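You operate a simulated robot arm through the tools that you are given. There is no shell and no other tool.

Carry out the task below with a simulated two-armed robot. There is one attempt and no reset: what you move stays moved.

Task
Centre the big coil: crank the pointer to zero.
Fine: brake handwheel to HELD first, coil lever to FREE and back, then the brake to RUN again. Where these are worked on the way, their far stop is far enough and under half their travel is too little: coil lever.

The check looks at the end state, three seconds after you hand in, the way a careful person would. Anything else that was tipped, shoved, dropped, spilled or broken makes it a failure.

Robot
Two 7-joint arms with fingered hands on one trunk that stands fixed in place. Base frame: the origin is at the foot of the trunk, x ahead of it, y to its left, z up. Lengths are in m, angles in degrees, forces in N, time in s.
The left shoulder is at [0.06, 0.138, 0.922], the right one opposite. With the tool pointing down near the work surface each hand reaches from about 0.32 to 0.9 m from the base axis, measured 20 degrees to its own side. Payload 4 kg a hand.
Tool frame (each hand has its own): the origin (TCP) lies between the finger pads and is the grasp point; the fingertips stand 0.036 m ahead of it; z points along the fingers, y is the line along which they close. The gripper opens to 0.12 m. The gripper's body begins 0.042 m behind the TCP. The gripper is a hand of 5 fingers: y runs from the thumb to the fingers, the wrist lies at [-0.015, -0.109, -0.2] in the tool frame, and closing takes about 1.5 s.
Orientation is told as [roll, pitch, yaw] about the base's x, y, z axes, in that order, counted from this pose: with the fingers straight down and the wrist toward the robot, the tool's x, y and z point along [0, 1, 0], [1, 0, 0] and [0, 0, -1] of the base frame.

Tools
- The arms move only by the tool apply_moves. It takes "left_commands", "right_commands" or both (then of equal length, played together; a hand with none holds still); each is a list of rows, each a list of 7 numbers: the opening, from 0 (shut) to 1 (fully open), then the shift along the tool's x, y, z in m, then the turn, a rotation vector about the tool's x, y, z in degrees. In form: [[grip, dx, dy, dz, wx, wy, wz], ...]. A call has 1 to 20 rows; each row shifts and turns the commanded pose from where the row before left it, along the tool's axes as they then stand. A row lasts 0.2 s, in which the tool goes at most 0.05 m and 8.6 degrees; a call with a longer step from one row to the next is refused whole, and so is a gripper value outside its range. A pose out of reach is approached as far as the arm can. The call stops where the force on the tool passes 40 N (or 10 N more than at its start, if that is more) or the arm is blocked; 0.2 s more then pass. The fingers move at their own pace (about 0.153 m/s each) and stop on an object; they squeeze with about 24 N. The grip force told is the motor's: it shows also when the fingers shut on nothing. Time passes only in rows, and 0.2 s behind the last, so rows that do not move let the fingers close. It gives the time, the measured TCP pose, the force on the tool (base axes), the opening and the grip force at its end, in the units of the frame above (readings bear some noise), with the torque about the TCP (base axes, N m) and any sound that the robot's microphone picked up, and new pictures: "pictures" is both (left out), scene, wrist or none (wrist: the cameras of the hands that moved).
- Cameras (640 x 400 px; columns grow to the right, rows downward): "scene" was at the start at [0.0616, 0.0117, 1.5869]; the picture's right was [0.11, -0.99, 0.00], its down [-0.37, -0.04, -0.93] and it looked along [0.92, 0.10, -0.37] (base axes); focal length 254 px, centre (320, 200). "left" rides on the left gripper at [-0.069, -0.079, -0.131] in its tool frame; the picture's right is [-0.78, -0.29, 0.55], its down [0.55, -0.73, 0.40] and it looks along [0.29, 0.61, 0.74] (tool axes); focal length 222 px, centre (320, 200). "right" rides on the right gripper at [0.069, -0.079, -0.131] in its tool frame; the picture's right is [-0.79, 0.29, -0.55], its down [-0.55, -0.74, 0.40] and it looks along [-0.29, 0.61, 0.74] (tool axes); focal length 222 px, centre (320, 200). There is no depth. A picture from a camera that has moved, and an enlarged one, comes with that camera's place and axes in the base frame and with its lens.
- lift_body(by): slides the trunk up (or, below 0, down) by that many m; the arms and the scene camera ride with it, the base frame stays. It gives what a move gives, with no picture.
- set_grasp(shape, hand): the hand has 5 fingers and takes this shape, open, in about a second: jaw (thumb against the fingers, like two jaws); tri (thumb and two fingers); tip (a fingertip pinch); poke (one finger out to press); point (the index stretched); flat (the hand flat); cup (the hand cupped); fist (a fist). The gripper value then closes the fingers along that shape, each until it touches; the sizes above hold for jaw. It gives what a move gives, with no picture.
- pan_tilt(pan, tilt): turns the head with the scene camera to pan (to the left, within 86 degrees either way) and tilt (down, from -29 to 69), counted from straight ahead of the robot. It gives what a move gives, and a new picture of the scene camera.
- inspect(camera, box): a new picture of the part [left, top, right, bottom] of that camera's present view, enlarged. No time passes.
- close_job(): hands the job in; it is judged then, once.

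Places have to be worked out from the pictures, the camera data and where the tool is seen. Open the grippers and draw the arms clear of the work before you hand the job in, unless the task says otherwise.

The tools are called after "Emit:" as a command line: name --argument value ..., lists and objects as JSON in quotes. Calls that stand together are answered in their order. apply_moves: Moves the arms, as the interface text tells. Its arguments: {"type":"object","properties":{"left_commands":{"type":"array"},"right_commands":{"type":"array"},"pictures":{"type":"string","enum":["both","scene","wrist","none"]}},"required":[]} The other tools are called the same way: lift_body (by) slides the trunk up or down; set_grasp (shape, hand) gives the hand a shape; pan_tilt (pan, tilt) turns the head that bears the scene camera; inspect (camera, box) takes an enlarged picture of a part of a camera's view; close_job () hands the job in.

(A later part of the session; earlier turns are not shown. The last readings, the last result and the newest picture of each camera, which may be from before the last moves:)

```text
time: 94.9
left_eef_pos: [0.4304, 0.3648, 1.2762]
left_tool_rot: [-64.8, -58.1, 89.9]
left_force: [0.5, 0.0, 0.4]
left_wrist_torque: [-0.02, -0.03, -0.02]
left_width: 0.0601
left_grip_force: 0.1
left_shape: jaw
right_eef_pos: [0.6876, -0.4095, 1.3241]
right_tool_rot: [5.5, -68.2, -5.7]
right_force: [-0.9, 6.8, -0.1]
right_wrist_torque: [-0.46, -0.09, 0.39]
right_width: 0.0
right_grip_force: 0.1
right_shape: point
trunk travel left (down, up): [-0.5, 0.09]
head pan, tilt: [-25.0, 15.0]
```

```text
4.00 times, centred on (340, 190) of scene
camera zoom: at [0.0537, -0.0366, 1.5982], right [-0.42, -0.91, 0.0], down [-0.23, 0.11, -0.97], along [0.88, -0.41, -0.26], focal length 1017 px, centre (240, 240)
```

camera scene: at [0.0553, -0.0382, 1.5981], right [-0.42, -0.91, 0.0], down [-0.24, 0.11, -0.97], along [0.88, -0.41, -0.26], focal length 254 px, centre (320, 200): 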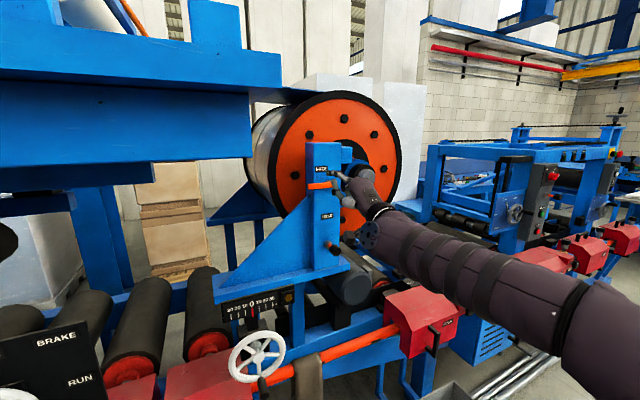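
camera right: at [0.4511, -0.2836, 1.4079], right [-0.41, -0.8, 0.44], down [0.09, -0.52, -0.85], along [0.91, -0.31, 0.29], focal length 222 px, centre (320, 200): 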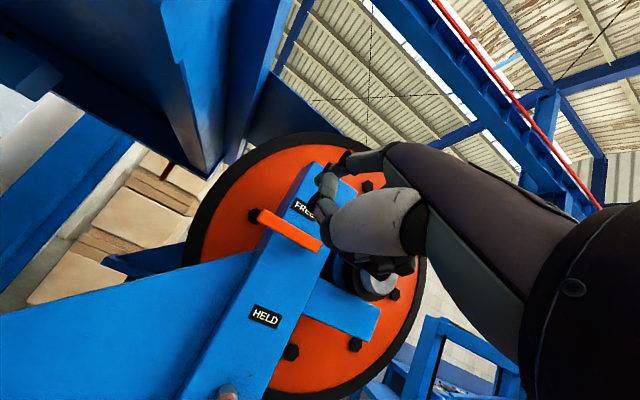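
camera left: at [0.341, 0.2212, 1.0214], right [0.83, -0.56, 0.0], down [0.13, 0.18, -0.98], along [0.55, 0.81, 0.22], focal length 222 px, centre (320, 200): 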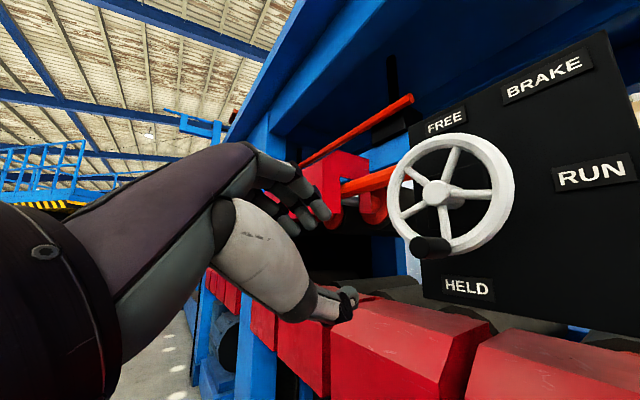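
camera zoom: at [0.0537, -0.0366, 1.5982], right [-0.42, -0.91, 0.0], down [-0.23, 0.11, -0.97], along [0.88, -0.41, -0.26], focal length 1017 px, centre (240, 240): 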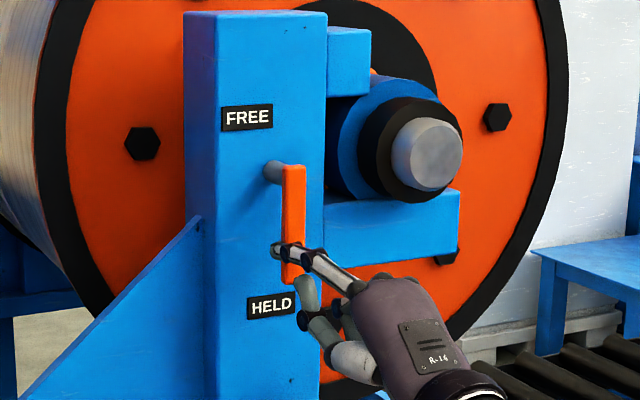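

The bar is vertical again at HELD with 7 N against its stop. I press 5 mm more to seat it, then back the finger off to the left and withdraw.

Emit:
apply_moves --right_commands '[[1, -0.005, 0.0002, 0, 0, 0, 0], [1, 0.012, -0.0005, 0, 0, 0, 0], [1, 0.015, -0.0006, 0, 0, 0, 0], [1, -0.0004, -0.011, -0.0279, 0, 0, 0], [1, -0.0004, -0.011, -0.0279, 0, 0, 0], [1, -0.0004, -0.011, -0.0279, 0, 0, 0], [1, -0.0005, -0.0147, -0.0372, 0, 0, 0], [1, -0.0005, -0.0147, -0.0372, 0, 0, 0], [1, -0.0005, -0.0147, -0.0372, 0, 0, 0]]' --pictures "scene"

Emit:
inspect --camera "scene" --box '[220, 140, 390, 390]'

Emit:
inspect --camera "scene" --box '[290, 140, 390, 240]'

```text
time: 96.9
left_eef_pos: [0.4295, 0.3646, 1.2769]
left_tool_rot: [-64.8, -58.3, 90.0]
left_force: [-0.3, -0.3, -0.5]
left_wrist_torque: [0.0, 0.0, -0.04]
left_width: 0.0597
left_grip_force: 0.1
left_shape: jaw
right_eef_pos: [0.4761, -0.3902, 1.3226]
right_tool_rot: [5.6, -68.3, -6.1]
right_force: [0.0, 0.0, -0.8]
right_wrist_torque: [-0.01, 0.02, 0.0]
right_width: 0.0
right_grip_force: 0.1
right_shape: point
trunk travel left (down, up): [-0.5, 0.09]
head pan, tilt: [-25.0, 15.0]
camera scene: at [0.0526, -0.0381, 1.5983], right [-0.42, -0.91, 0.0], down [-0.23, 0.11, -0.97], along [0.88, -0.41, -0.26], focal length 254 px, centre (320, 200)
```

scene: 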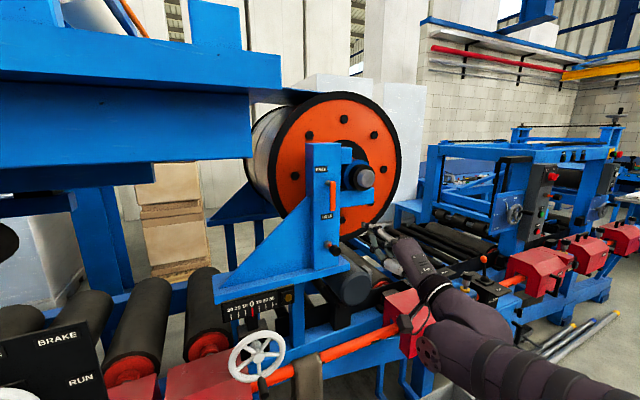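

```text
1.60 times, centred on (305, 265) of scene
camera zoom: at [0.0526, -0.0381, 1.5983], right [-0.42, -0.91, 0.0], down [-0.23, 0.11, -0.97], along [0.88, -0.41, -0.26], focal length 407 px, centre (344, 96)
```

zoom: 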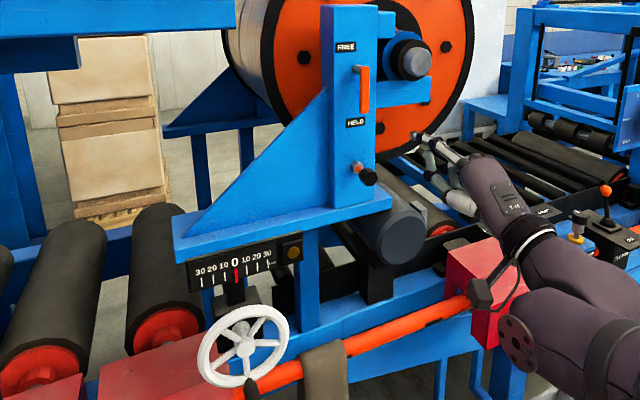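

```text
4.00 times, centred on (340, 190) of scene
camera zoom: at [0.0526, -0.0381, 1.5983], right [-0.42, -0.91, 0.0], down [-0.23, 0.11, -0.97], along [0.88, -0.41, -0.26], focal length 1017 px, centre (240, 240)
```

zoom: 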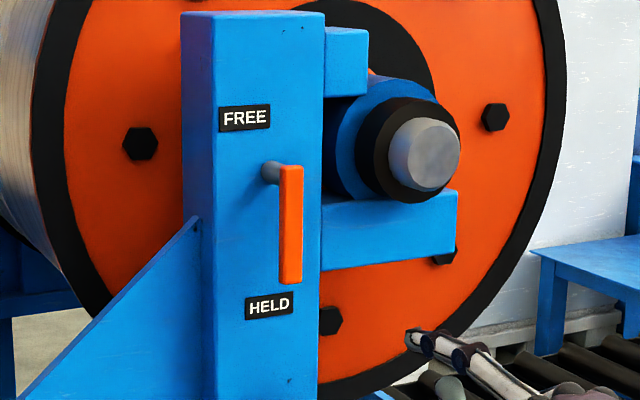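

The lever is back at HELD and the pointer still reads zero. Now the brake: I return the right hand to the open jaw shape, lower the trunk 0.25 and look at the brake wheel.

Emit:
set_grasp --hand "right" --shape "jaw"

Emit:
lift_body --by -0.25

Emit:
pan_tilt --pan 10 --tilt 15

Emit:
inspect --camera "scene" --box '[180, 170, 300, 290]'

Emit:
inspect --camera "left" --box '[0, 0, 640, 400]'

```text
time: 97.8
left_eef_pos: [0.4312, 0.3631, 1.2752]
left_tool_rot: [-64.7, -58.2, 89.8]
left_force: [-0.4, 0.3, 0.3]
left_wrist_torque: [0.01, -0.02, -0.04]
left_width: 0.0598
left_grip_force: 0.1
left_shape: jaw
right_eef_pos: [0.4769, -0.3901, 1.3227]
right_tool_rot: [5.7, -68.2, -6.1]
right_force: [-0.4, 0.5, -0.6]
right_wrist_torque: [0.01, -0.01, -0.02]
right_width: 0.1197
right_grip_force: 0.0
right_shape: jaw
trunk travel left (down, up): [-0.5, 0.09]
head pan, tilt: [-25.0, 15.0]
```

```text
time: 100.4
left_eef_pos: [0.4307, 0.3632, 1.0256]
left_tool_rot: [-64.7, -58.3, 89.7]
left_force: [0.2, 0.7, -0.2]
left_wrist_torque: [0.0, -0.02, 0.02]
left_width: 0.0597
left_grip_force: 0.1
left_shape: jaw
right_eef_pos: [0.4775, -0.39, 1.0729]
right_tool_rot: [5.6, -68.3, -6.1]
right_force: [0.4, -0.3, -0.1]
right_wrist_torque: [0.03, 0.02, -0.03]
right_width: 0.1196
right_grip_force: 0.1
right_shape: jaw
trunk travel left (down, up): [-0.25, 0.34]
head pan, tilt: [-25.0, 15.0]
```

```text
time: 101.4
left_eef_pos: [0.4312, 0.3617, 1.0264]
left_tool_rot: [-64.7, -58.2, 89.8]
left_force: [0.4, 0.4, -0.1]
left_wrist_torque: [0.0, -0.02, -0.04]
left_width: 0.0597
left_grip_force: 0.0
left_shape: jaw
right_eef_pos: [0.4787, -0.3913, 1.0732]
right_tool_rot: [5.7, -68.2, -6.1]
right_force: [-0.5, -0.9, 0.1]
right_wrist_torque: [-0.01, -0.01, 0.0]
right_width: 0.1198
right_grip_force: 0.1
right_shape: jaw
trunk travel left (down, up): [-0.25, 0.34]
head pan, tilt: [10.0, 15.0]
camera scene: at [0.0613, 0.0175, 1.3482], right [0.17, -0.98, 0.0], down [-0.25, -0.04, -0.97], along [0.95, 0.17, -0.26], focal length 254 px, centre (320, 200)
```

scene: 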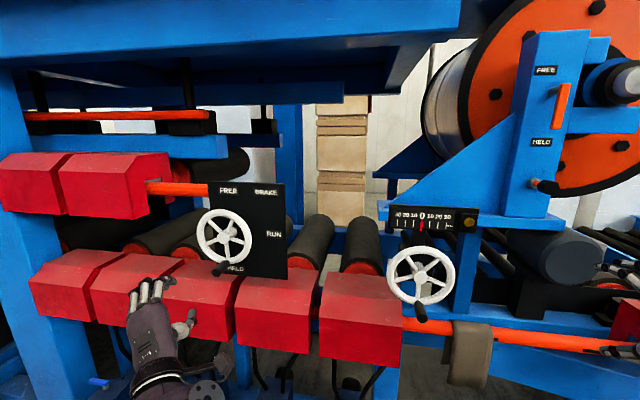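

```text
3.33 times, centred on (240, 230) of scene
camera zoom: at [0.0613, 0.0175, 1.3482], right [0.17, -0.98, 0.0], down [-0.25, -0.04, -0.97], along [0.95, 0.17, -0.26], focal length 847 px, centre (587, 100)
```

zoom: 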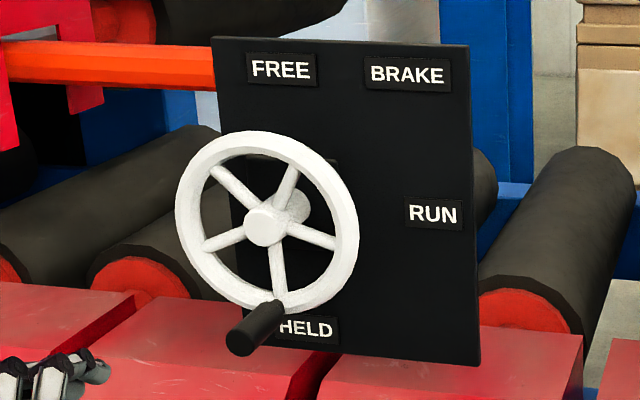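

```text
1.00 times, centred on (320, 200) of left (not enlarged: the box is as wide or as high as the picture)
camera zoom: at [0.3416, 0.2216, 1.0214], right [0.83, -0.56, 0.0], down [0.13, 0.18, -0.98], along [0.55, 0.81, 0.22], focal length 222 px, centre (320, 200)
```

zoom: 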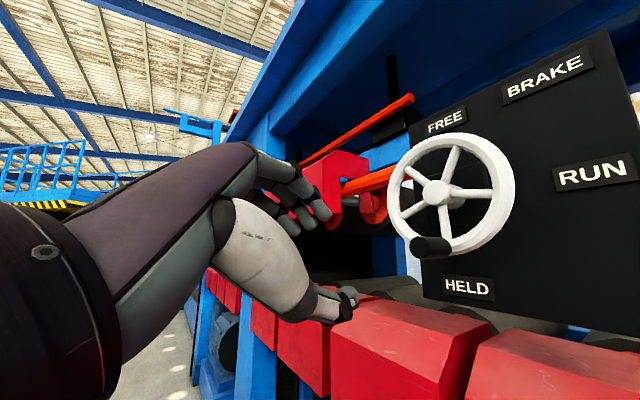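

The view matches the initial camera pose, which will let me compare the final wheel angle with the start. I open the left jaws a bit and advance along x onto the brake knob, as it was released.

Emit:
apply_moves --left_commands '[[0.7, 0, 0, 0, 0, 0, 0], [0.7, -0.013, -0.0001, 0.0301, 0, 0, 0], [0.7, -0.013, -0.0001, 0.0301, 0, 0, 0], [0.7, -0.013, -0.0001, 0.0301, 0, 0, 0], [0.7, -0.013, -0.0001, 0.0301, 0, 0, 0]]' --pictures "both"

Emit:
inspect --camera "left" --box '[220, 130, 460, 360]'

Emit:
inspect --camera "scene" --box '[180, 170, 300, 290]'

```text
time: 102.6
left_eef_pos: [0.5623, 0.3669, 1.0252]
left_tool_rot: [-64.8, -58.2, 89.8]
left_force: [-0.5, -0.4, 0.3]
left_wrist_torque: [0.01, 0.0, 0.03]
left_width: 0.0838
left_grip_force: 0.1
left_shape: jaw
right_eef_pos: [0.4786, -0.3911, 1.0733]
right_tool_rot: [5.7, -68.2, -6.1]
right_force: [0.0, 0.0, 0.1]
right_wrist_torque: [0.01, 0.01, 0.0]
right_width: 0.1199
right_grip_force: 0.0
right_shape: jaw
trunk travel left (down, up): [-0.25, 0.34]
head pan, tilt: [10.0, 15.0]
camera scene: at [0.0614, 0.0176, 1.3482], right [0.17, -0.98, 0.0], down [-0.26, -0.04, -0.97], along [0.95, 0.17, -0.26], focal length 254 px, centre (320, 200)
camera left: at [0.4726, 0.2251, 1.0199], right [0.83, -0.56, 0.0], down [0.13, 0.18, -0.98], along [0.55, 0.81, 0.22], focal length 222 px, centre (320, 200)
```

scene: 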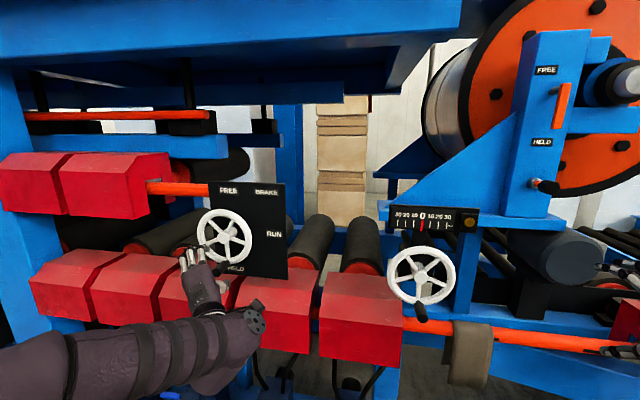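
left: 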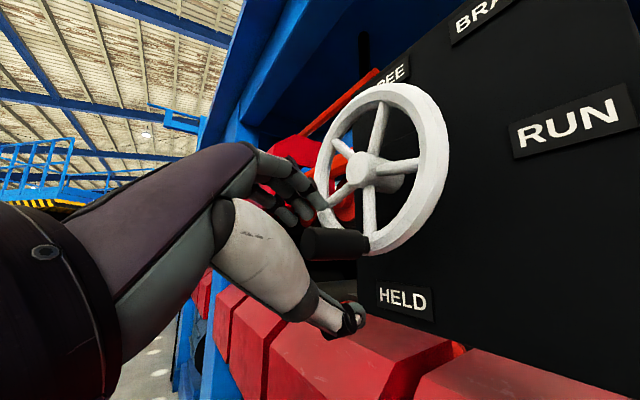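

```text
1.74 times, centred on (340, 245) of left
camera zoom: at [0.4726, 0.2251, 1.0199], right [0.83, -0.56, 0.0], down [0.13, 0.18, -0.98], along [0.55, 0.81, 0.22], focal length 386 px, centre (285, 122)
```

zoom: 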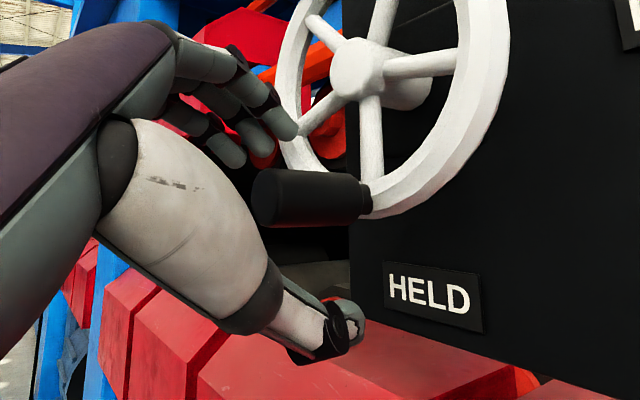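

```text
3.33 times, centred on (240, 230) of scene
camera zoom: at [0.0614, 0.0176, 1.3482], right [0.17, -0.98, 0.0], down [-0.26, -0.04, -0.97], along [0.95, 0.17, -0.26], focal length 847 px, centre (587, 100)
```

zoom: 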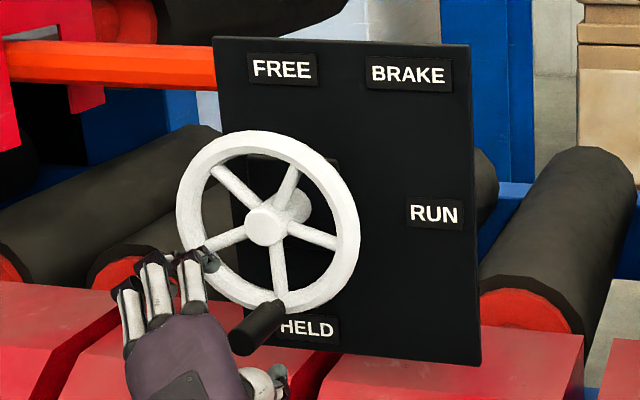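

The knob is centred between thumb and fingers as before. I close the grip.

Emit:
apply_moves --left_commands '[[0.4, 0, 0, 0, 0, 0, 0], [0.0, 0, 0, 0, 0, 0, 0], [0.0, 0, 0, 0, 0, 0, 0], [0.0, 0, 0, 0, 0, 0, 0], [0.0, 0, 0, 0, 0, 0, 0], [0.0, 0, 0, 0, 0, 0, 0], [0.0, 0, 0, 0, 0, 0, 0]]' --pictures "wrist"

Emit:
inspect --camera "scene" --box '[180, 170, 300, 290]'

```text
time: 104.2
left_eef_pos: [0.562, 0.3667, 1.0251]
left_tool_rot: [-64.6, -58.2, 89.6]
left_force: [1.7, -1.5, -6.2]
left_wrist_torque: [0.06, -0.01, 0.03]
left_width: 0.0001
left_grip_force: 23.9
left_shape: jaw
right_eef_pos: [0.478, -0.3908, 1.0738]
right_tool_rot: [5.8, -68.3, -6.1]
right_force: [-0.4, -0.7, 1.1]
right_wrist_torque: [-0.02, 0.05, 0.02]
right_width: 0.1202
right_grip_force: 0.1
right_shape: jaw
trunk travel left (down, up): [-0.25, 0.34]
head pan, tilt: [10.0, 15.0]
camera left: at [0.4726, 0.2249, 1.0196], right [0.83, -0.56, 0.0], down [0.12, 0.18, -0.98], along [0.55, 0.81, 0.22], focal length 222 px, centre (320, 200)
```

left: 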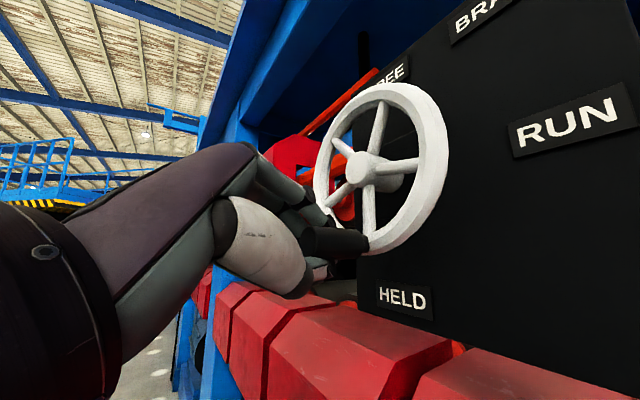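

```text
3.33 times, centred on (240, 230) of scene
camera zoom: at [0.0619, 0.0176, 1.3481], right [0.17, -0.98, 0.0], down [-0.26, -0.04, -0.97], along [0.95, 0.17, -0.26], focal length 847 px, centre (587, 100)
```

zoom: 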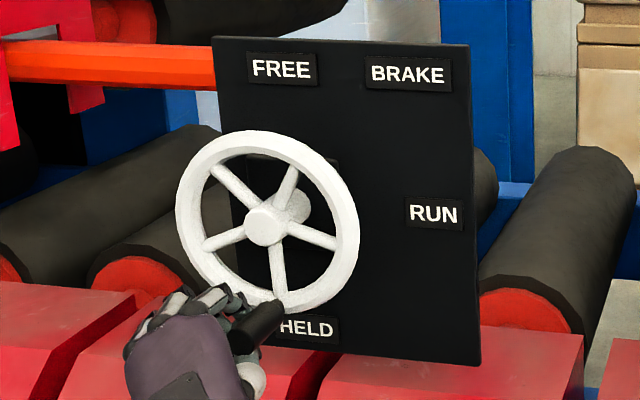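

Gripped with the wheel unmoved. I rotate back counter-clockwise along the arc, first 45°.

Emit:
apply_moves --left_commands '[[0, -0.0041, -0.0033, -0.0019, 2.12, -0.01, -4.53], [0, -0.0041, -0.0033, -0.0019, 2.12, -0.01, -4.53], [0, -0.0041, -0.0033, -0.0019, 2.12, -0.01, -4.53], [0, -0.0041, -0.0033, -0.0019, 2.12, -0.01, -4.53], [0, -0.0041, -0.0033, -0.0019, 2.12, -0.01, -4.53], [0, -0.0041, -0.0033, -0.0019, 2.12, -0.01, -4.53], [0, -0.0041, -0.0033, -0.0019, 2.12, -0.01, -4.53], [0, -0.0041, -0.0033, -0.0019, 2.12, -0.01, -4.53], [0, -0.0041, -0.0033, -0.0019, 2.12, -0.01, -4.53]]' --pictures "both"

```text
time: 106.2
left_eef_pos: [0.5622, 0.3193, 1.0369]
left_tool_rot: [-64.9, -13.2, 89.9]
left_force: [0.1, -0.9, -3.4]
left_wrist_torque: [0.07, 0.01, 0.04]
left_width: 0.0
left_grip_force: 24.4
left_shape: jaw
right_eef_pos: [0.4776, -0.3901, 1.0731]
right_tool_rot: [5.7, -68.2, -6.0]
right_force: [-0.1, 0.2, -0.3]
right_wrist_torque: [-0.01, 0.01, 0.01]
right_width: 0.1195
right_grip_force: 0.1
right_shape: jaw
trunk travel left (down, up): [-0.25, 0.34]
head pan, tilt: [10.0, 15.0]
camera scene: at [0.0617, 0.0175, 1.3482], right [0.17, -0.98, 0.0], down [-0.26, -0.04, -0.97], along [0.95, 0.17, -0.26], focal length 254 px, centre (320, 200)
camera left: at [0.4726, 0.2156, 1.1342], right [0.83, -0.39, 0.4], down [0.13, -0.57, -0.81], along [0.55, 0.72, -0.42], focal length 222 px, centre (320, 200)
```

scene: 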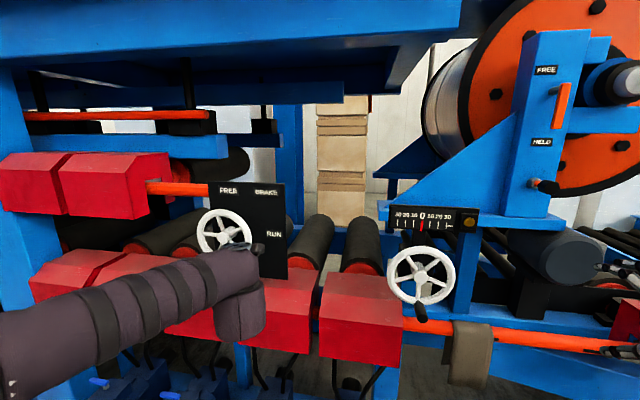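
left: 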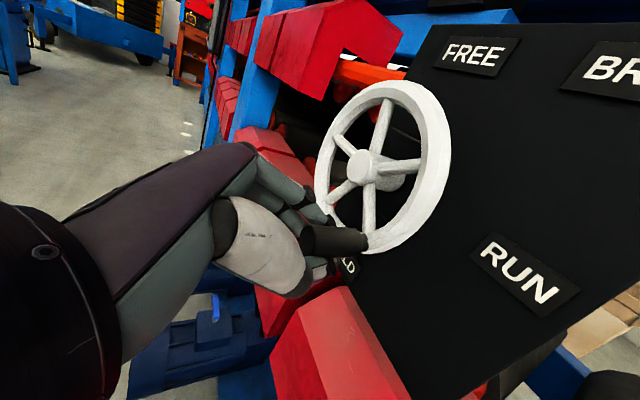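

Smooth with low force. I continue another 40° toward RUN.

Emit:
apply_moves --left_commands '[[0, -0.0041, -0.0033, -0.0019, 2.12, -0.01, -4.53], [0, -0.0041, -0.0033, -0.0019, 2.12, -0.01, -4.53], [0, -0.0041, -0.0033, -0.0019, 2.12, -0.01, -4.53], [0, -0.0041, -0.0033, -0.0019, 2.12, -0.01, -4.53], [0, -0.0041, -0.0033, -0.0019, 2.12, -0.01, -4.53], [0, -0.0041, -0.0033, -0.0019, 2.12, -0.01, -4.53], [0, -0.0041, -0.0033, -0.0019, 2.12, -0.01, -4.53], [0, -0.0041, -0.0033, -0.0019, 2.12, -0.01, -4.53]]' --pictures "both"

Emit:
inspect --camera "scene" --box '[180, 170, 300, 290]'

Emit:
inspect --camera "left" --box '[220, 130, 420, 360]'

```text
time: 108.0
left_eef_pos: [0.5624, 0.2954, 1.0735]
left_tool_rot: [-65.0, 27.0, 89.8]
left_force: [-0.3, -5.6, -2.2]
left_wrist_torque: [0.07, 0.01, 0.0]
left_width: 0.0
left_grip_force: 24.4
left_shape: jaw
right_eef_pos: [0.4783, -0.3919, 1.0724]
right_tool_rot: [5.8, -68.2, -6.1]
right_force: [0.4, -0.3, 0.2]
right_wrist_torque: [-0.01, -0.01, -0.05]
right_width: 0.1197
right_grip_force: 0.1
right_shape: jaw
trunk travel left (down, up): [-0.25, 0.34]
head pan, tilt: [10.0, 15.0]
camera scene: at [0.0615, 0.0169, 1.3482], right [0.17, -0.98, 0.0], down [-0.26, -0.04, -0.97], along [0.95, 0.17, -0.26], focal length 254 px, centre (320, 200)
camera left: at [0.4727, 0.2786, 1.2153], right [0.83, -0.04, 0.56], down [0.13, -0.96, -0.26], along [0.55, 0.29, -0.79], focal length 222 px, centre (320, 200)
```

scene: 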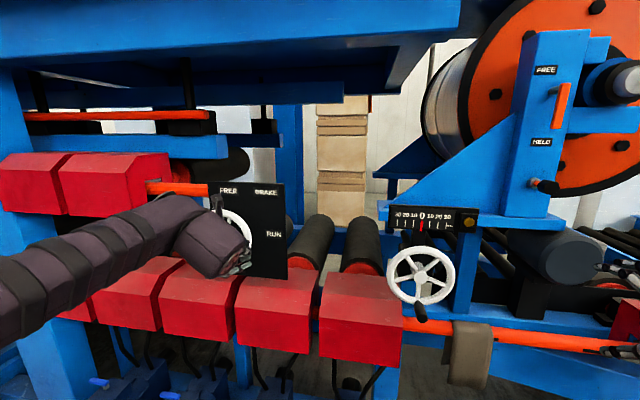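
left: 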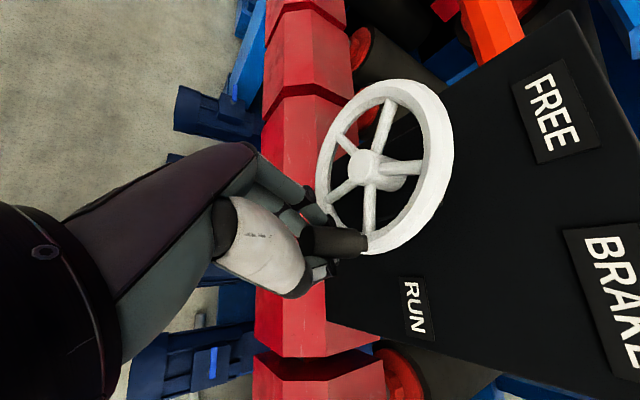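

```text
3.33 times, centred on (240, 230) of scene
camera zoom: at [0.0615, 0.0169, 1.3482], right [0.17, -0.98, 0.0], down [-0.26, -0.04, -0.97], along [0.95, 0.17, -0.26], focal length 847 px, centre (587, 100)
```

zoom: 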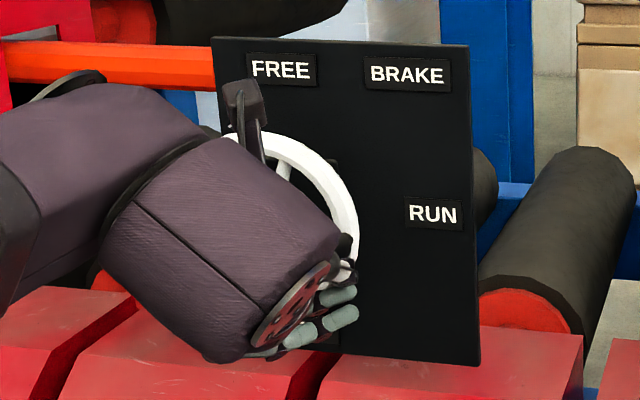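

```text
1.74 times, centred on (320, 245) of left
camera zoom: at [0.4727, 0.2786, 1.2153], right [0.83, -0.04, 0.56], down [0.13, -0.96, -0.26], along [0.55, 0.29, -0.79], focal length 386 px, centre (320, 122)
```

zoom: 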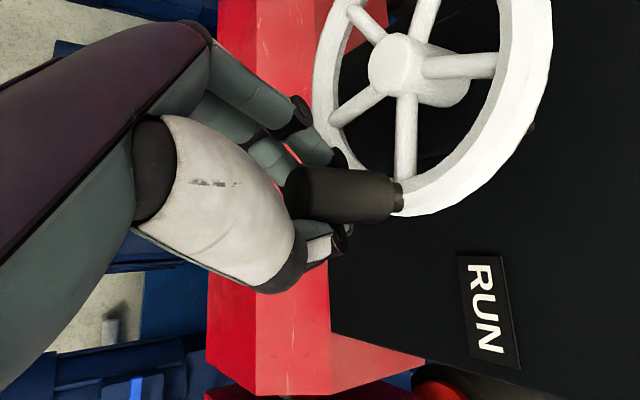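

The hand's roll is now about 10° short of where it first gripped the knob at RUN. I turn those last 10°.

Emit:
apply_moves --left_commands '[[0, -0.0041, -0.0033, -0.0019, 2.12, -0.01, -4.53], [0, -0.0041, -0.0033, -0.0019, 2.12, -0.01, -4.53], [0, 0, 0, 0, 0, 0, 0]]' --pictures "wrist"

Emit:
inspect --camera "left" --box '[220, 130, 420, 360]'

```text
time: 108.8
left_eef_pos: [0.5623, 0.2928, 1.0862]
left_tool_rot: [-65.1, 36.9, 89.7]
left_force: [-0.1, -9.8, -1.1]
left_wrist_torque: [0.11, 0.03, -0.03]
left_width: 0.0
left_grip_force: 23.9
left_shape: jaw
right_eef_pos: [0.4772, -0.3921, 1.0715]
right_tool_rot: [5.8, -68.3, -6.2]
right_force: [0.1, 0.1, 0.0]
right_wrist_torque: [-0.02, -0.02, 0.03]
right_width: 0.1199
right_grip_force: 0.1
right_shape: jaw
trunk travel left (down, up): [-0.25, 0.34]
head pan, tilt: [10.0, 15.0]
camera left: at [0.4726, 0.3018, 1.2275], right [0.83, 0.05, 0.56], down [0.13, -0.99, -0.09], along [0.55, 0.15, -0.82], focal length 222 px, centre (320, 200)
```

left: 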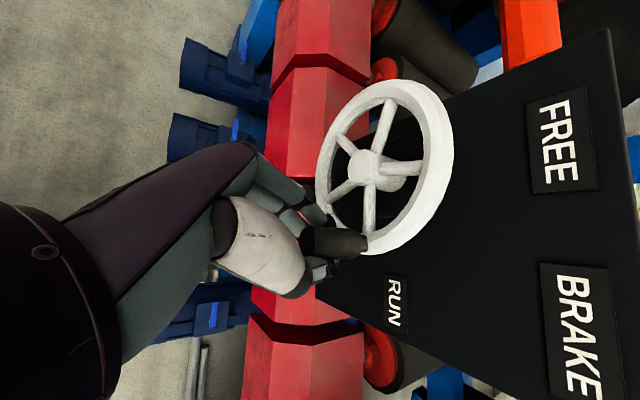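

```text
1.74 times, centred on (320, 245) of left
camera zoom: at [0.4726, 0.3018, 1.2275], right [0.83, 0.05, 0.56], down [0.13, -0.99, -0.09], along [0.55, 0.15, -0.82], focal length 386 px, centre (320, 122)
```

zoom: 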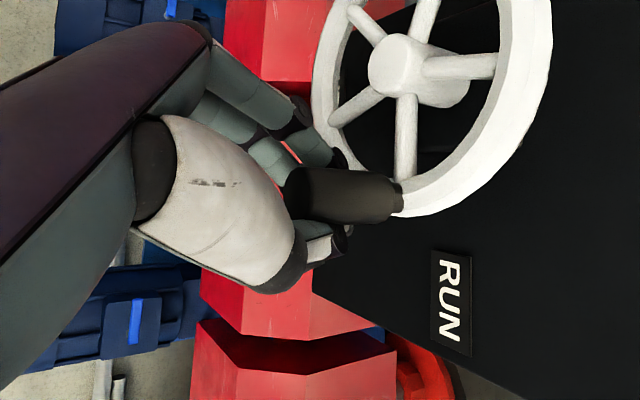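

The wrist view matches the original grip at RUN. I release, back straight off the knob and move the hand aside to compare the wheel with its starting picture.

Emit:
apply_moves --left_commands '[[0.3, 0, 0, 0, 0, 0, 0], [0.6, 0, 0, 0, 0, 0, 0], [0.75, 0, 0, 0, 0, 0, 0], [0.75, 0, 0, 0, 0, 0, 0], [0.75, 0.0085, 0, -0.0181, 0, 0, 0], [0.75, 0.0127, 0, -0.0272, 0, 0, 0], [0.75, 0.017, 0, -0.0362, 0, 0, 0], [0.75, 0.017, 0, -0.0362, 0, 0, 0]]' --pictures "both"

Emit:
inspect --camera "scene" --box '[180, 170, 300, 290]'

Emit:
inspect --camera "left" --box '[320, 120, 560, 320]'

```text
time: 110.6
left_eef_pos: [0.4325, 0.2952, 1.0844]
left_tool_rot: [-65.0, 36.9, 90.0]
left_force: [0.3, 0.6, -0.1]
left_wrist_torque: [0.01, -0.03, 0.01]
left_width: 0.0897
left_grip_force: 0.1
left_shape: jaw
right_eef_pos: [0.4769, -0.3902, 1.0728]
right_tool_rot: [5.7, -68.3, -6.0]
right_force: [1.2, 1.1, -0.1]
right_wrist_torque: [0.01, 0.02, 0.03]
right_width: 0.1194
right_grip_force: 0.0
right_shape: jaw
trunk travel left (down, up): [-0.25, 0.34]
head pan, tilt: [10.0, 15.0]
camera scene: at [0.0611, 0.0177, 1.3482], right [0.17, -0.98, 0.0], down [-0.25, -0.04, -0.97], along [0.95, 0.17, -0.26], focal length 254 px, centre (320, 200)
camera left: at [0.3431, 0.3028, 1.2259], right [0.83, 0.05, 0.56], down [0.13, -0.99, -0.09], along [0.55, 0.15, -0.82], focal length 222 px, centre (320, 200)
```

scene: 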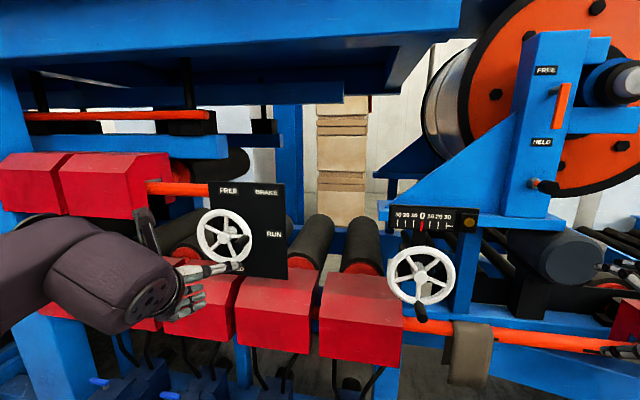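
left: 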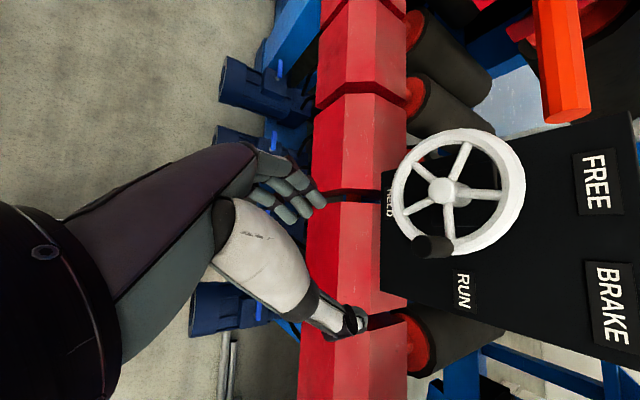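

```text
3.33 times, centred on (240, 230) of scene
camera zoom: at [0.0611, 0.0177, 1.3482], right [0.17, -0.98, 0.0], down [-0.25, -0.04, -0.97], along [0.95, 0.17, -0.26], focal length 847 px, centre (587, 100)
```

zoom: 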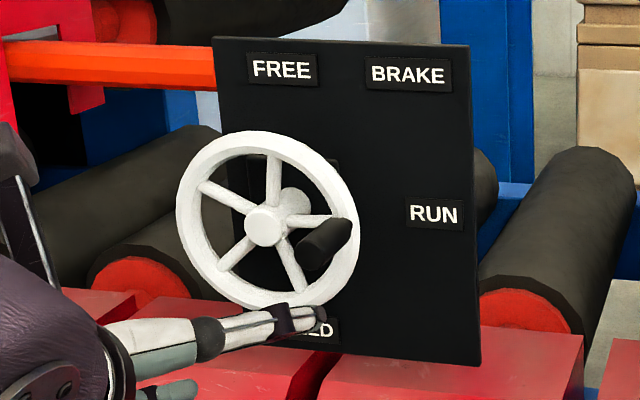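

```text
2.00 times, centred on (440, 220) of left
camera zoom: at [0.3431, 0.3028, 1.2259], right [0.83, 0.05, 0.56], down [0.13, -0.99, -0.09], along [0.55, 0.15, -0.82], focal length 444 px, centre (80, 160)
```

zoom: 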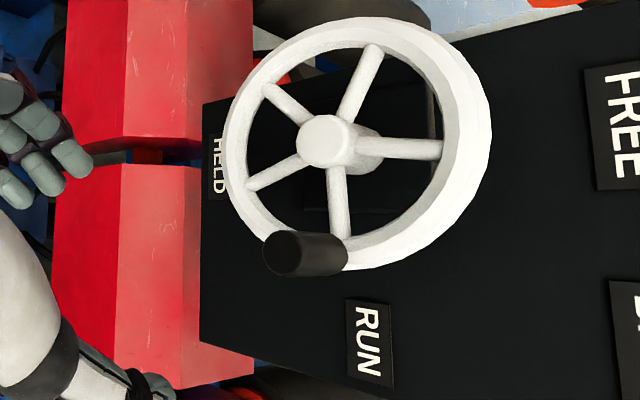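

I zoom closer to judge the wheel angle against RUN precisely.

Emit:
inspect --camera "scene" --box '[190, 205, 260, 265]'

Emit:
inspect --camera "left" --box '[380, 120, 540, 280]'

```text
6.67 times, centred on (225, 235) of scene
camera zoom: at [0.0611, 0.0177, 1.3482], right [0.17, -0.98, 0.0], down [-0.25, -0.04, -0.97], along [0.95, 0.17, -0.26], focal length 1694 px, centre (953, -33)
```

zoom: 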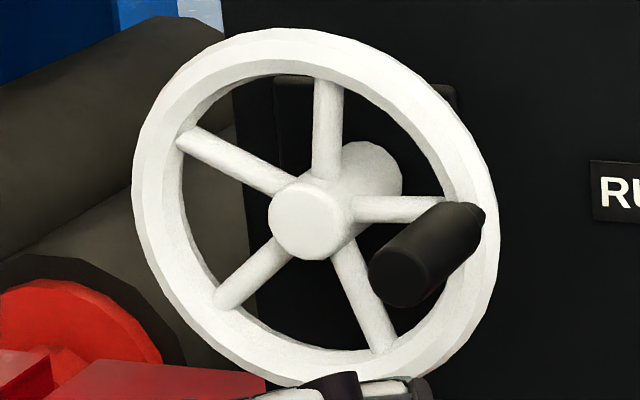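

```text
2.50 times, centred on (460, 200) of left
camera zoom: at [0.3431, 0.3028, 1.2259], right [0.83, 0.05, 0.56], down [0.13, -0.99, -0.09], along [0.55, 0.15, -0.82], focal length 555 px, centre (-30, 200)
```

zoom: 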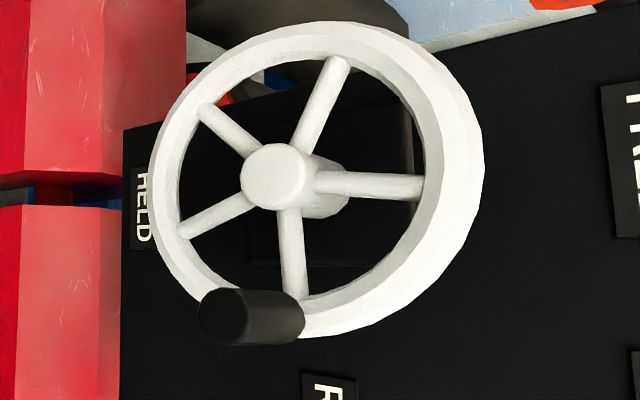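

The knob's spoke is about 4–6° above horizontal, slightly past RUN compared with the start. I go back onto the knob, grip, and correct by about 5° clockwise.

Emit:
apply_moves --left_commands '[[0.75, -0.017, 0, 0.0362, 0, 0, 0], [0.75, -0.017, 0, 0.0362, 0, 0, 0], [0.75, -0.0127, 0, 0.0272, 0, 0, 0], [0.75, -0.0085, 0, 0.0181, 0, 0, 0], [0.4, 0, 0, 0, 0, 0, 0], [0, 0, 0, 0, 0, 0, 0], [0, 0, 0, 0, 0, 0, 0], [0, 0, 0, 0, 0, 0, 0], [0, 0, 0, 0, 0, 0, 0], [0, 0, 0, 0, 0, 0, 0]]' --pictures "wrist"

Emit:
inspect --camera "left" --box '[280, 60, 480, 260]'

```text
time: 112.8
left_eef_pos: [0.5618, 0.2936, 1.0862]
left_tool_rot: [-65.0, 36.8, 89.9]
left_force: [1.4, -4.0, -0.9]
left_wrist_torque: [0.03, 0.06, -0.03]
left_width: 0.0
left_grip_force: 24.3
left_shape: jaw
right_eef_pos: [0.4772, -0.3909, 1.0722]
right_tool_rot: [5.7, -68.2, -6.2]
right_force: [0.4, 0.2, 0.5]
right_wrist_torque: [0.02, 0.01, -0.02]
right_width: 0.1195
right_grip_force: 0.2
right_shape: jaw
trunk travel left (down, up): [-0.25, 0.34]
head pan, tilt: [10.0, 15.0]
camera left: at [0.4733, 0.3025, 1.2283], right [0.83, 0.05, 0.56], down [0.13, -0.99, -0.09], along [0.55, 0.15, -0.82], focal length 222 px, centre (320, 200)
```

left: 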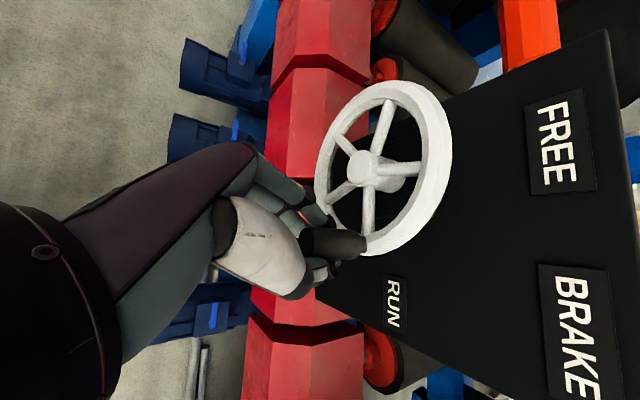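

```text
2.00 times, centred on (380, 160) of left
camera zoom: at [0.4733, 0.3025, 1.2283], right [0.83, 0.05, 0.56], down [0.13, -0.99, -0.09], along [0.55, 0.15, -0.82], focal length 444 px, centre (200, 280)
```

zoom: 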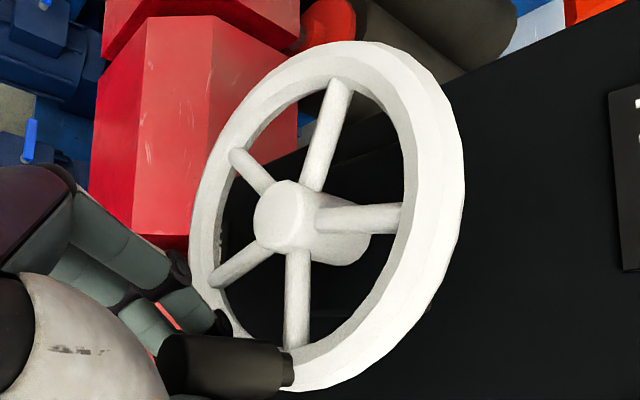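

Gripped again at the same spot. I rotate 5° clockwise and check.

Emit:
apply_moves --left_commands '[[0, 0.00403, 0.00366, 0.00188, -2.12, 0.01, 4.53], [0, 0, 0, 0, 0, 0, 0], [0.3, 0, 0, 0, 0, 0, 0], [0.6, 0, 0, 0, 0, 0, 0], [0.75, 0, 0, 0, 0, 0, 0], [0.75, 0, 0, 0, 0, 0, 0], [0.75, 0.0085, 0, -0.0181, 0, 0, 0], [0.75, 0.0127, 0, -0.0272, 0, 0, 0], [0.75, 0.017, 0, -0.0362, 0, 0, 0], [0.75, 0.017, 0, -0.0362, 0, 0, 0]]' --pictures "wrist"

Emit:
inspect --camera "scene" --box '[190, 205, 260, 265]'

Emit:
inspect --camera "left" --box '[380, 120, 540, 280]'

Emit:
inspect --camera "scene" --box '[180, 170, 300, 290]'

```text
time: 115.0
left_eef_pos: [0.4323, 0.2952, 1.0793]
left_tool_rot: [-65.1, 31.9, 89.9]
left_force: [0.6, 0.1, 0.8]
left_wrist_torque: [-0.02, 0.0, -0.03]
left_width: 0.0898
left_grip_force: 0.0
left_shape: jaw
right_eef_pos: [0.4783, -0.3907, 1.0717]
right_tool_rot: [5.7, -68.3, -6.1]
right_force: [0.2, -0.5, -0.3]
right_wrist_torque: [-0.01, 0.02, -0.03]
right_width: 0.1195
right_grip_force: 0.1
right_shape: jaw
trunk travel left (down, up): [-0.25, 0.34]
head pan, tilt: [10.0, 15.0]
camera left: at [0.3421, 0.2915, 1.2218], right [0.83, 0.0, 0.56], down [0.13, -0.98, -0.18], along [0.55, 0.22, -0.81], focal length 222 px, centre (320, 200)
```

left: 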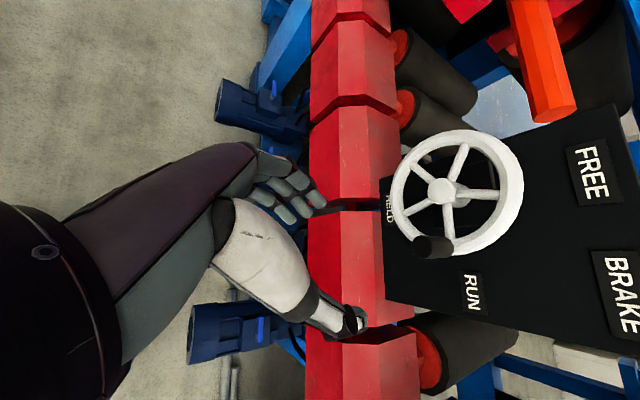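

```text
6.67 times, centred on (225, 235) of scene
camera zoom: at [0.0611, 0.0177, 1.3482], right [0.17, -0.98, 0.0], down [-0.25, -0.04, -0.97], along [0.95, 0.17, -0.26], focal length 1694 px, centre (953, -33)
```

zoom: 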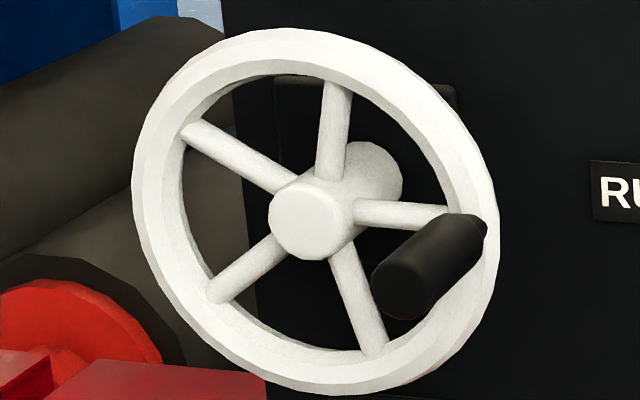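

```text
2.50 times, centred on (460, 200) of left
camera zoom: at [0.3421, 0.2915, 1.2218], right [0.83, 0.0, 0.56], down [0.13, -0.98, -0.18], along [0.55, 0.22, -0.81], focal length 555 px, centre (-30, 200)
```

zoom: 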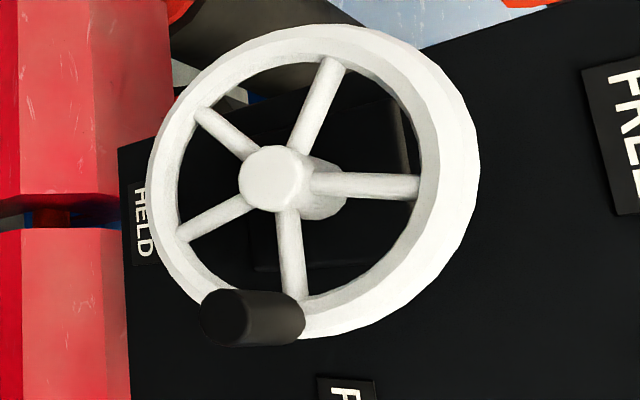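

```text
3.33 times, centred on (240, 230) of scene
camera zoom: at [0.0611, 0.0177, 1.3482], right [0.17, -0.98, 0.0], down [-0.25, -0.04, -0.97], along [0.95, 0.17, -0.26], focal length 847 px, centre (587, 100)
```

zoom: 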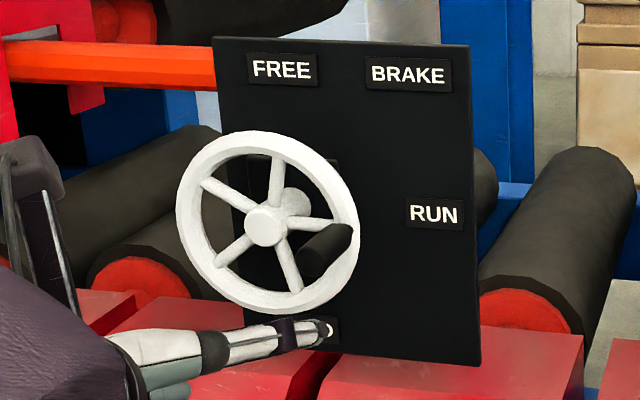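

The wheel turned about 4.5°; the knob spoke still looks about 3–4° above the RUN line. I regrip and add another 4° clockwise in the same way.

Emit:
apply_moves --left_commands '[[0.75, -0.017, 0, 0.0362, 0, 0, 0], [0.75, -0.017, 0, 0.0362, 0, 0, 0], [0.75, -0.0127, 0, 0.0272, 0, 0, 0], [0.75, -0.0085, 0, 0.0181, 0, 0, 0], [0.4, 0, 0, 0, 0, 0, 0], [0, 0, 0, 0, 0, 0, 0], [0, 0, 0, 0, 0, 0, 0], [0, 0, 0, 0, 0, 0, 0], [0, 0, 0, 0, 0, 0, 0], [0, 0, 0, 0, 0, 0, 0], [0, 0.00322, 0.00293, 0.0015, -1.7, 0.008, 3.62], [0, 0, 0, 0, 0, 0, 0]]' --pictures "none"

Emit:
apply_moves --left_commands '[[0.3, 0, 0, 0, 0, 0, 0], [0.6, 0, 0, 0, 0, 0, 0], [0.75, 0, 0, 0, 0, 0, 0], [0.75, 0, 0, 0, 0, 0, 0], [0.75, 0.0085, 0, -0.0181, 0, 0, 0], [0.75, 0.0127, 0, -0.0272, 0, 0, 0], [0.75, 0.017, 0, -0.0362, 0, 0, 0], [0.75, 0.017, 0, -0.0362, 0, 0, 0]]' --pictures "scene"

Emit:
inspect --camera "scene" --box '[190, 205, 260, 265]'

Emit:
inspect --camera "scene" --box '[180, 170, 300, 290]'

```text
time: 117.6
left_eef_pos: [0.5623, 0.2961, 1.0764]
left_tool_rot: [-64.9, 27.7, 89.9]
left_force: [0.1, -3.5, 1.3]
left_wrist_torque: [0.02, 0.05, 0.0]
left_width: 0.0001
left_grip_force: 24.4
left_shape: jaw
right_eef_pos: [0.4769, -0.39, 1.0716]
right_tool_rot: [5.7, -68.2, -6.2]
right_force: [0.1, 0.1, 0.2]
right_wrist_torque: [0.0, 0.0, 0.0]
right_width: 0.1199
right_grip_force: 0.1
right_shape: jaw
trunk travel left (down, up): [-0.25, 0.34]
head pan, tilt: [10.0, 15.0]
```

```text
time: 119.4
left_eef_pos: [0.4314, 0.2962, 1.0738]
left_tool_rot: [-65.0, 27.9, 89.9]
left_force: [0.0, 0.8, 0.5]
left_wrist_torque: [0.0, -0.02, -0.02]
left_width: 0.0898
left_grip_force: 0.0
left_shape: jaw
right_eef_pos: [0.4764, -0.3906, 1.0726]
right_tool_rot: [5.7, -68.3, -6.1]
right_force: [0.6, -0.2, 0.5]
right_wrist_torque: [0.0, 0.06, 0.01]
right_width: 0.1197
right_grip_force: 0.1
right_shape: jaw
trunk travel left (down, up): [-0.25, 0.34]
head pan, tilt: [10.0, 15.0]
camera scene: at [0.0611, 0.0177, 1.3482], right [0.17, -0.98, 0.0], down [-0.25, -0.04, -0.97], along [0.95, 0.17, -0.26], focal length 254 px, centre (320, 200)
```

scene: 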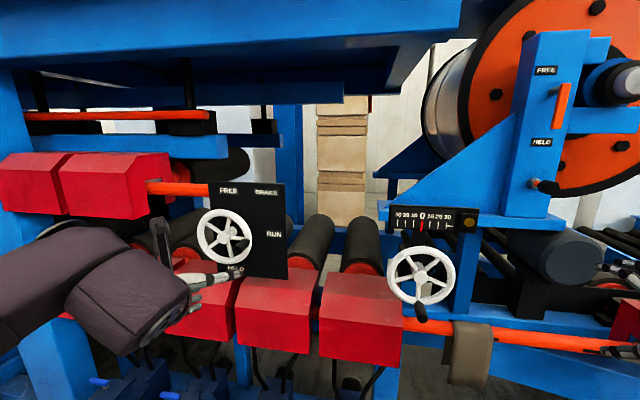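

```text
6.67 times, centred on (225, 235) of scene
camera zoom: at [0.0611, 0.0177, 1.3482], right [0.17, -0.98, 0.0], down [-0.25, -0.04, -0.97], along [0.95, 0.17, -0.26], focal length 1694 px, centre (953, -33)
```

zoom: 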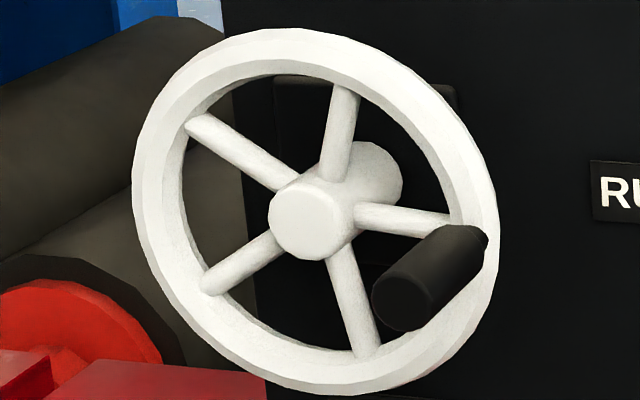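

```text
3.33 times, centred on (240, 230) of scene
camera zoom: at [0.0611, 0.0177, 1.3482], right [0.17, -0.98, 0.0], down [-0.25, -0.04, -0.97], along [0.95, 0.17, -0.26], focal length 847 px, centre (587, 100)
```

zoom: 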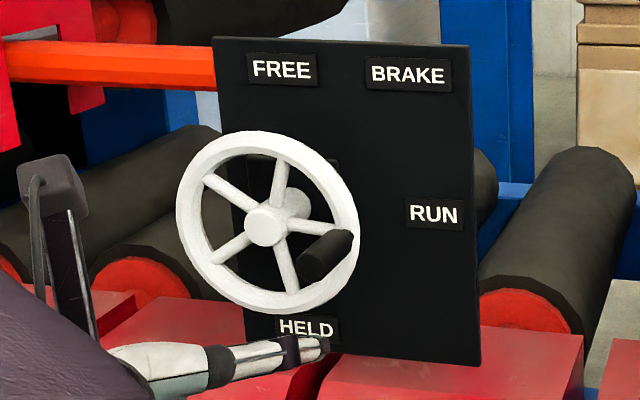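

The wheel now matches its starting picture at RUN. I check the pointer, the crank and the lever once more.

Emit:
inspect --camera "scene" --box '[390, 200, 480, 240]'

Emit:
inspect --camera "scene" --box '[370, 50, 640, 330]'

```text
7.11 times, centred on (435, 220) of scene
camera zoom: at [0.0611, 0.0177, 1.3482], right [0.17, -0.98, 0.0], down [-0.25, -0.04, -0.97], along [0.95, 0.17, -0.26], focal length 1808 px, centre (-498, 58)
```

zoom: 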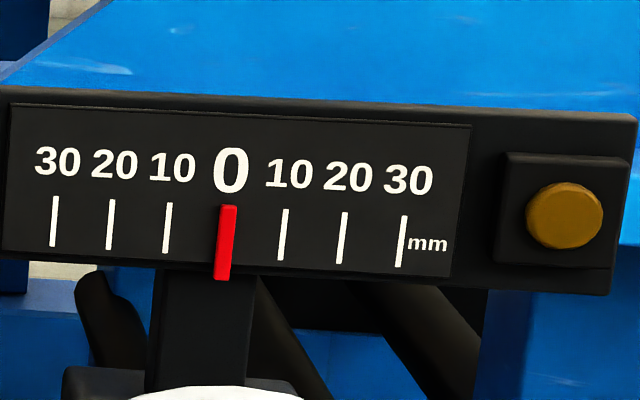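

```text
1.43 times, centred on (505, 190) of scene
camera zoom: at [0.0611, 0.0177, 1.3482], right [0.17, -0.98, 0.0], down [-0.25, -0.04, -0.97], along [0.95, 0.17, -0.26], focal length 363 px, centre (56, 214)
```

zoom: 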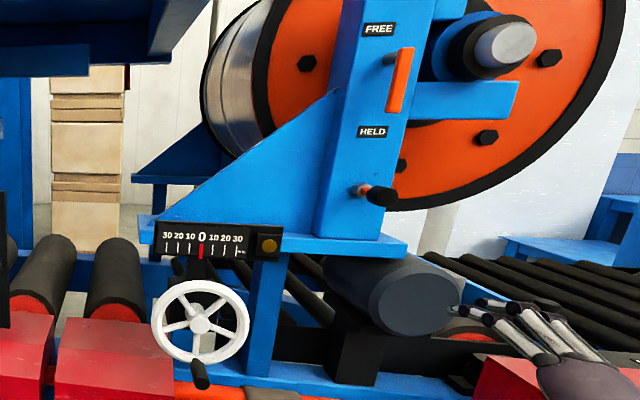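

The pointer is on zero with the lamp out. I zoom in on the lever with the same box as at the start to compare its rest position.

Emit:
inspect --camera "scene" --box '[500, 50, 620, 210]'

```text
2.50 times, centred on (560, 130) of scene
camera zoom: at [0.0611, 0.0177, 1.3482], right [0.17, -0.98, 0.0], down [-0.25, -0.04, -0.97], along [0.95, 0.17, -0.26], focal length 635 px, centre (-280, 375)
```

zoom: 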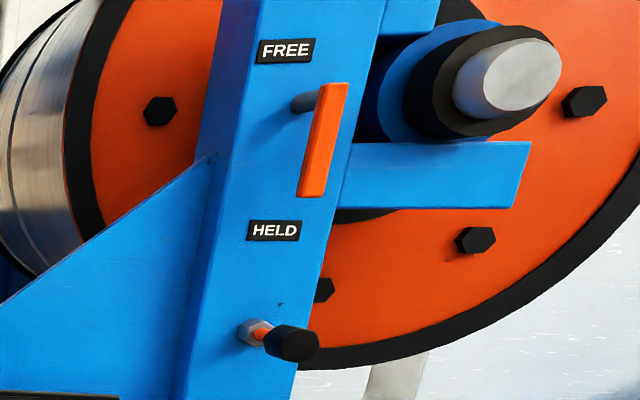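

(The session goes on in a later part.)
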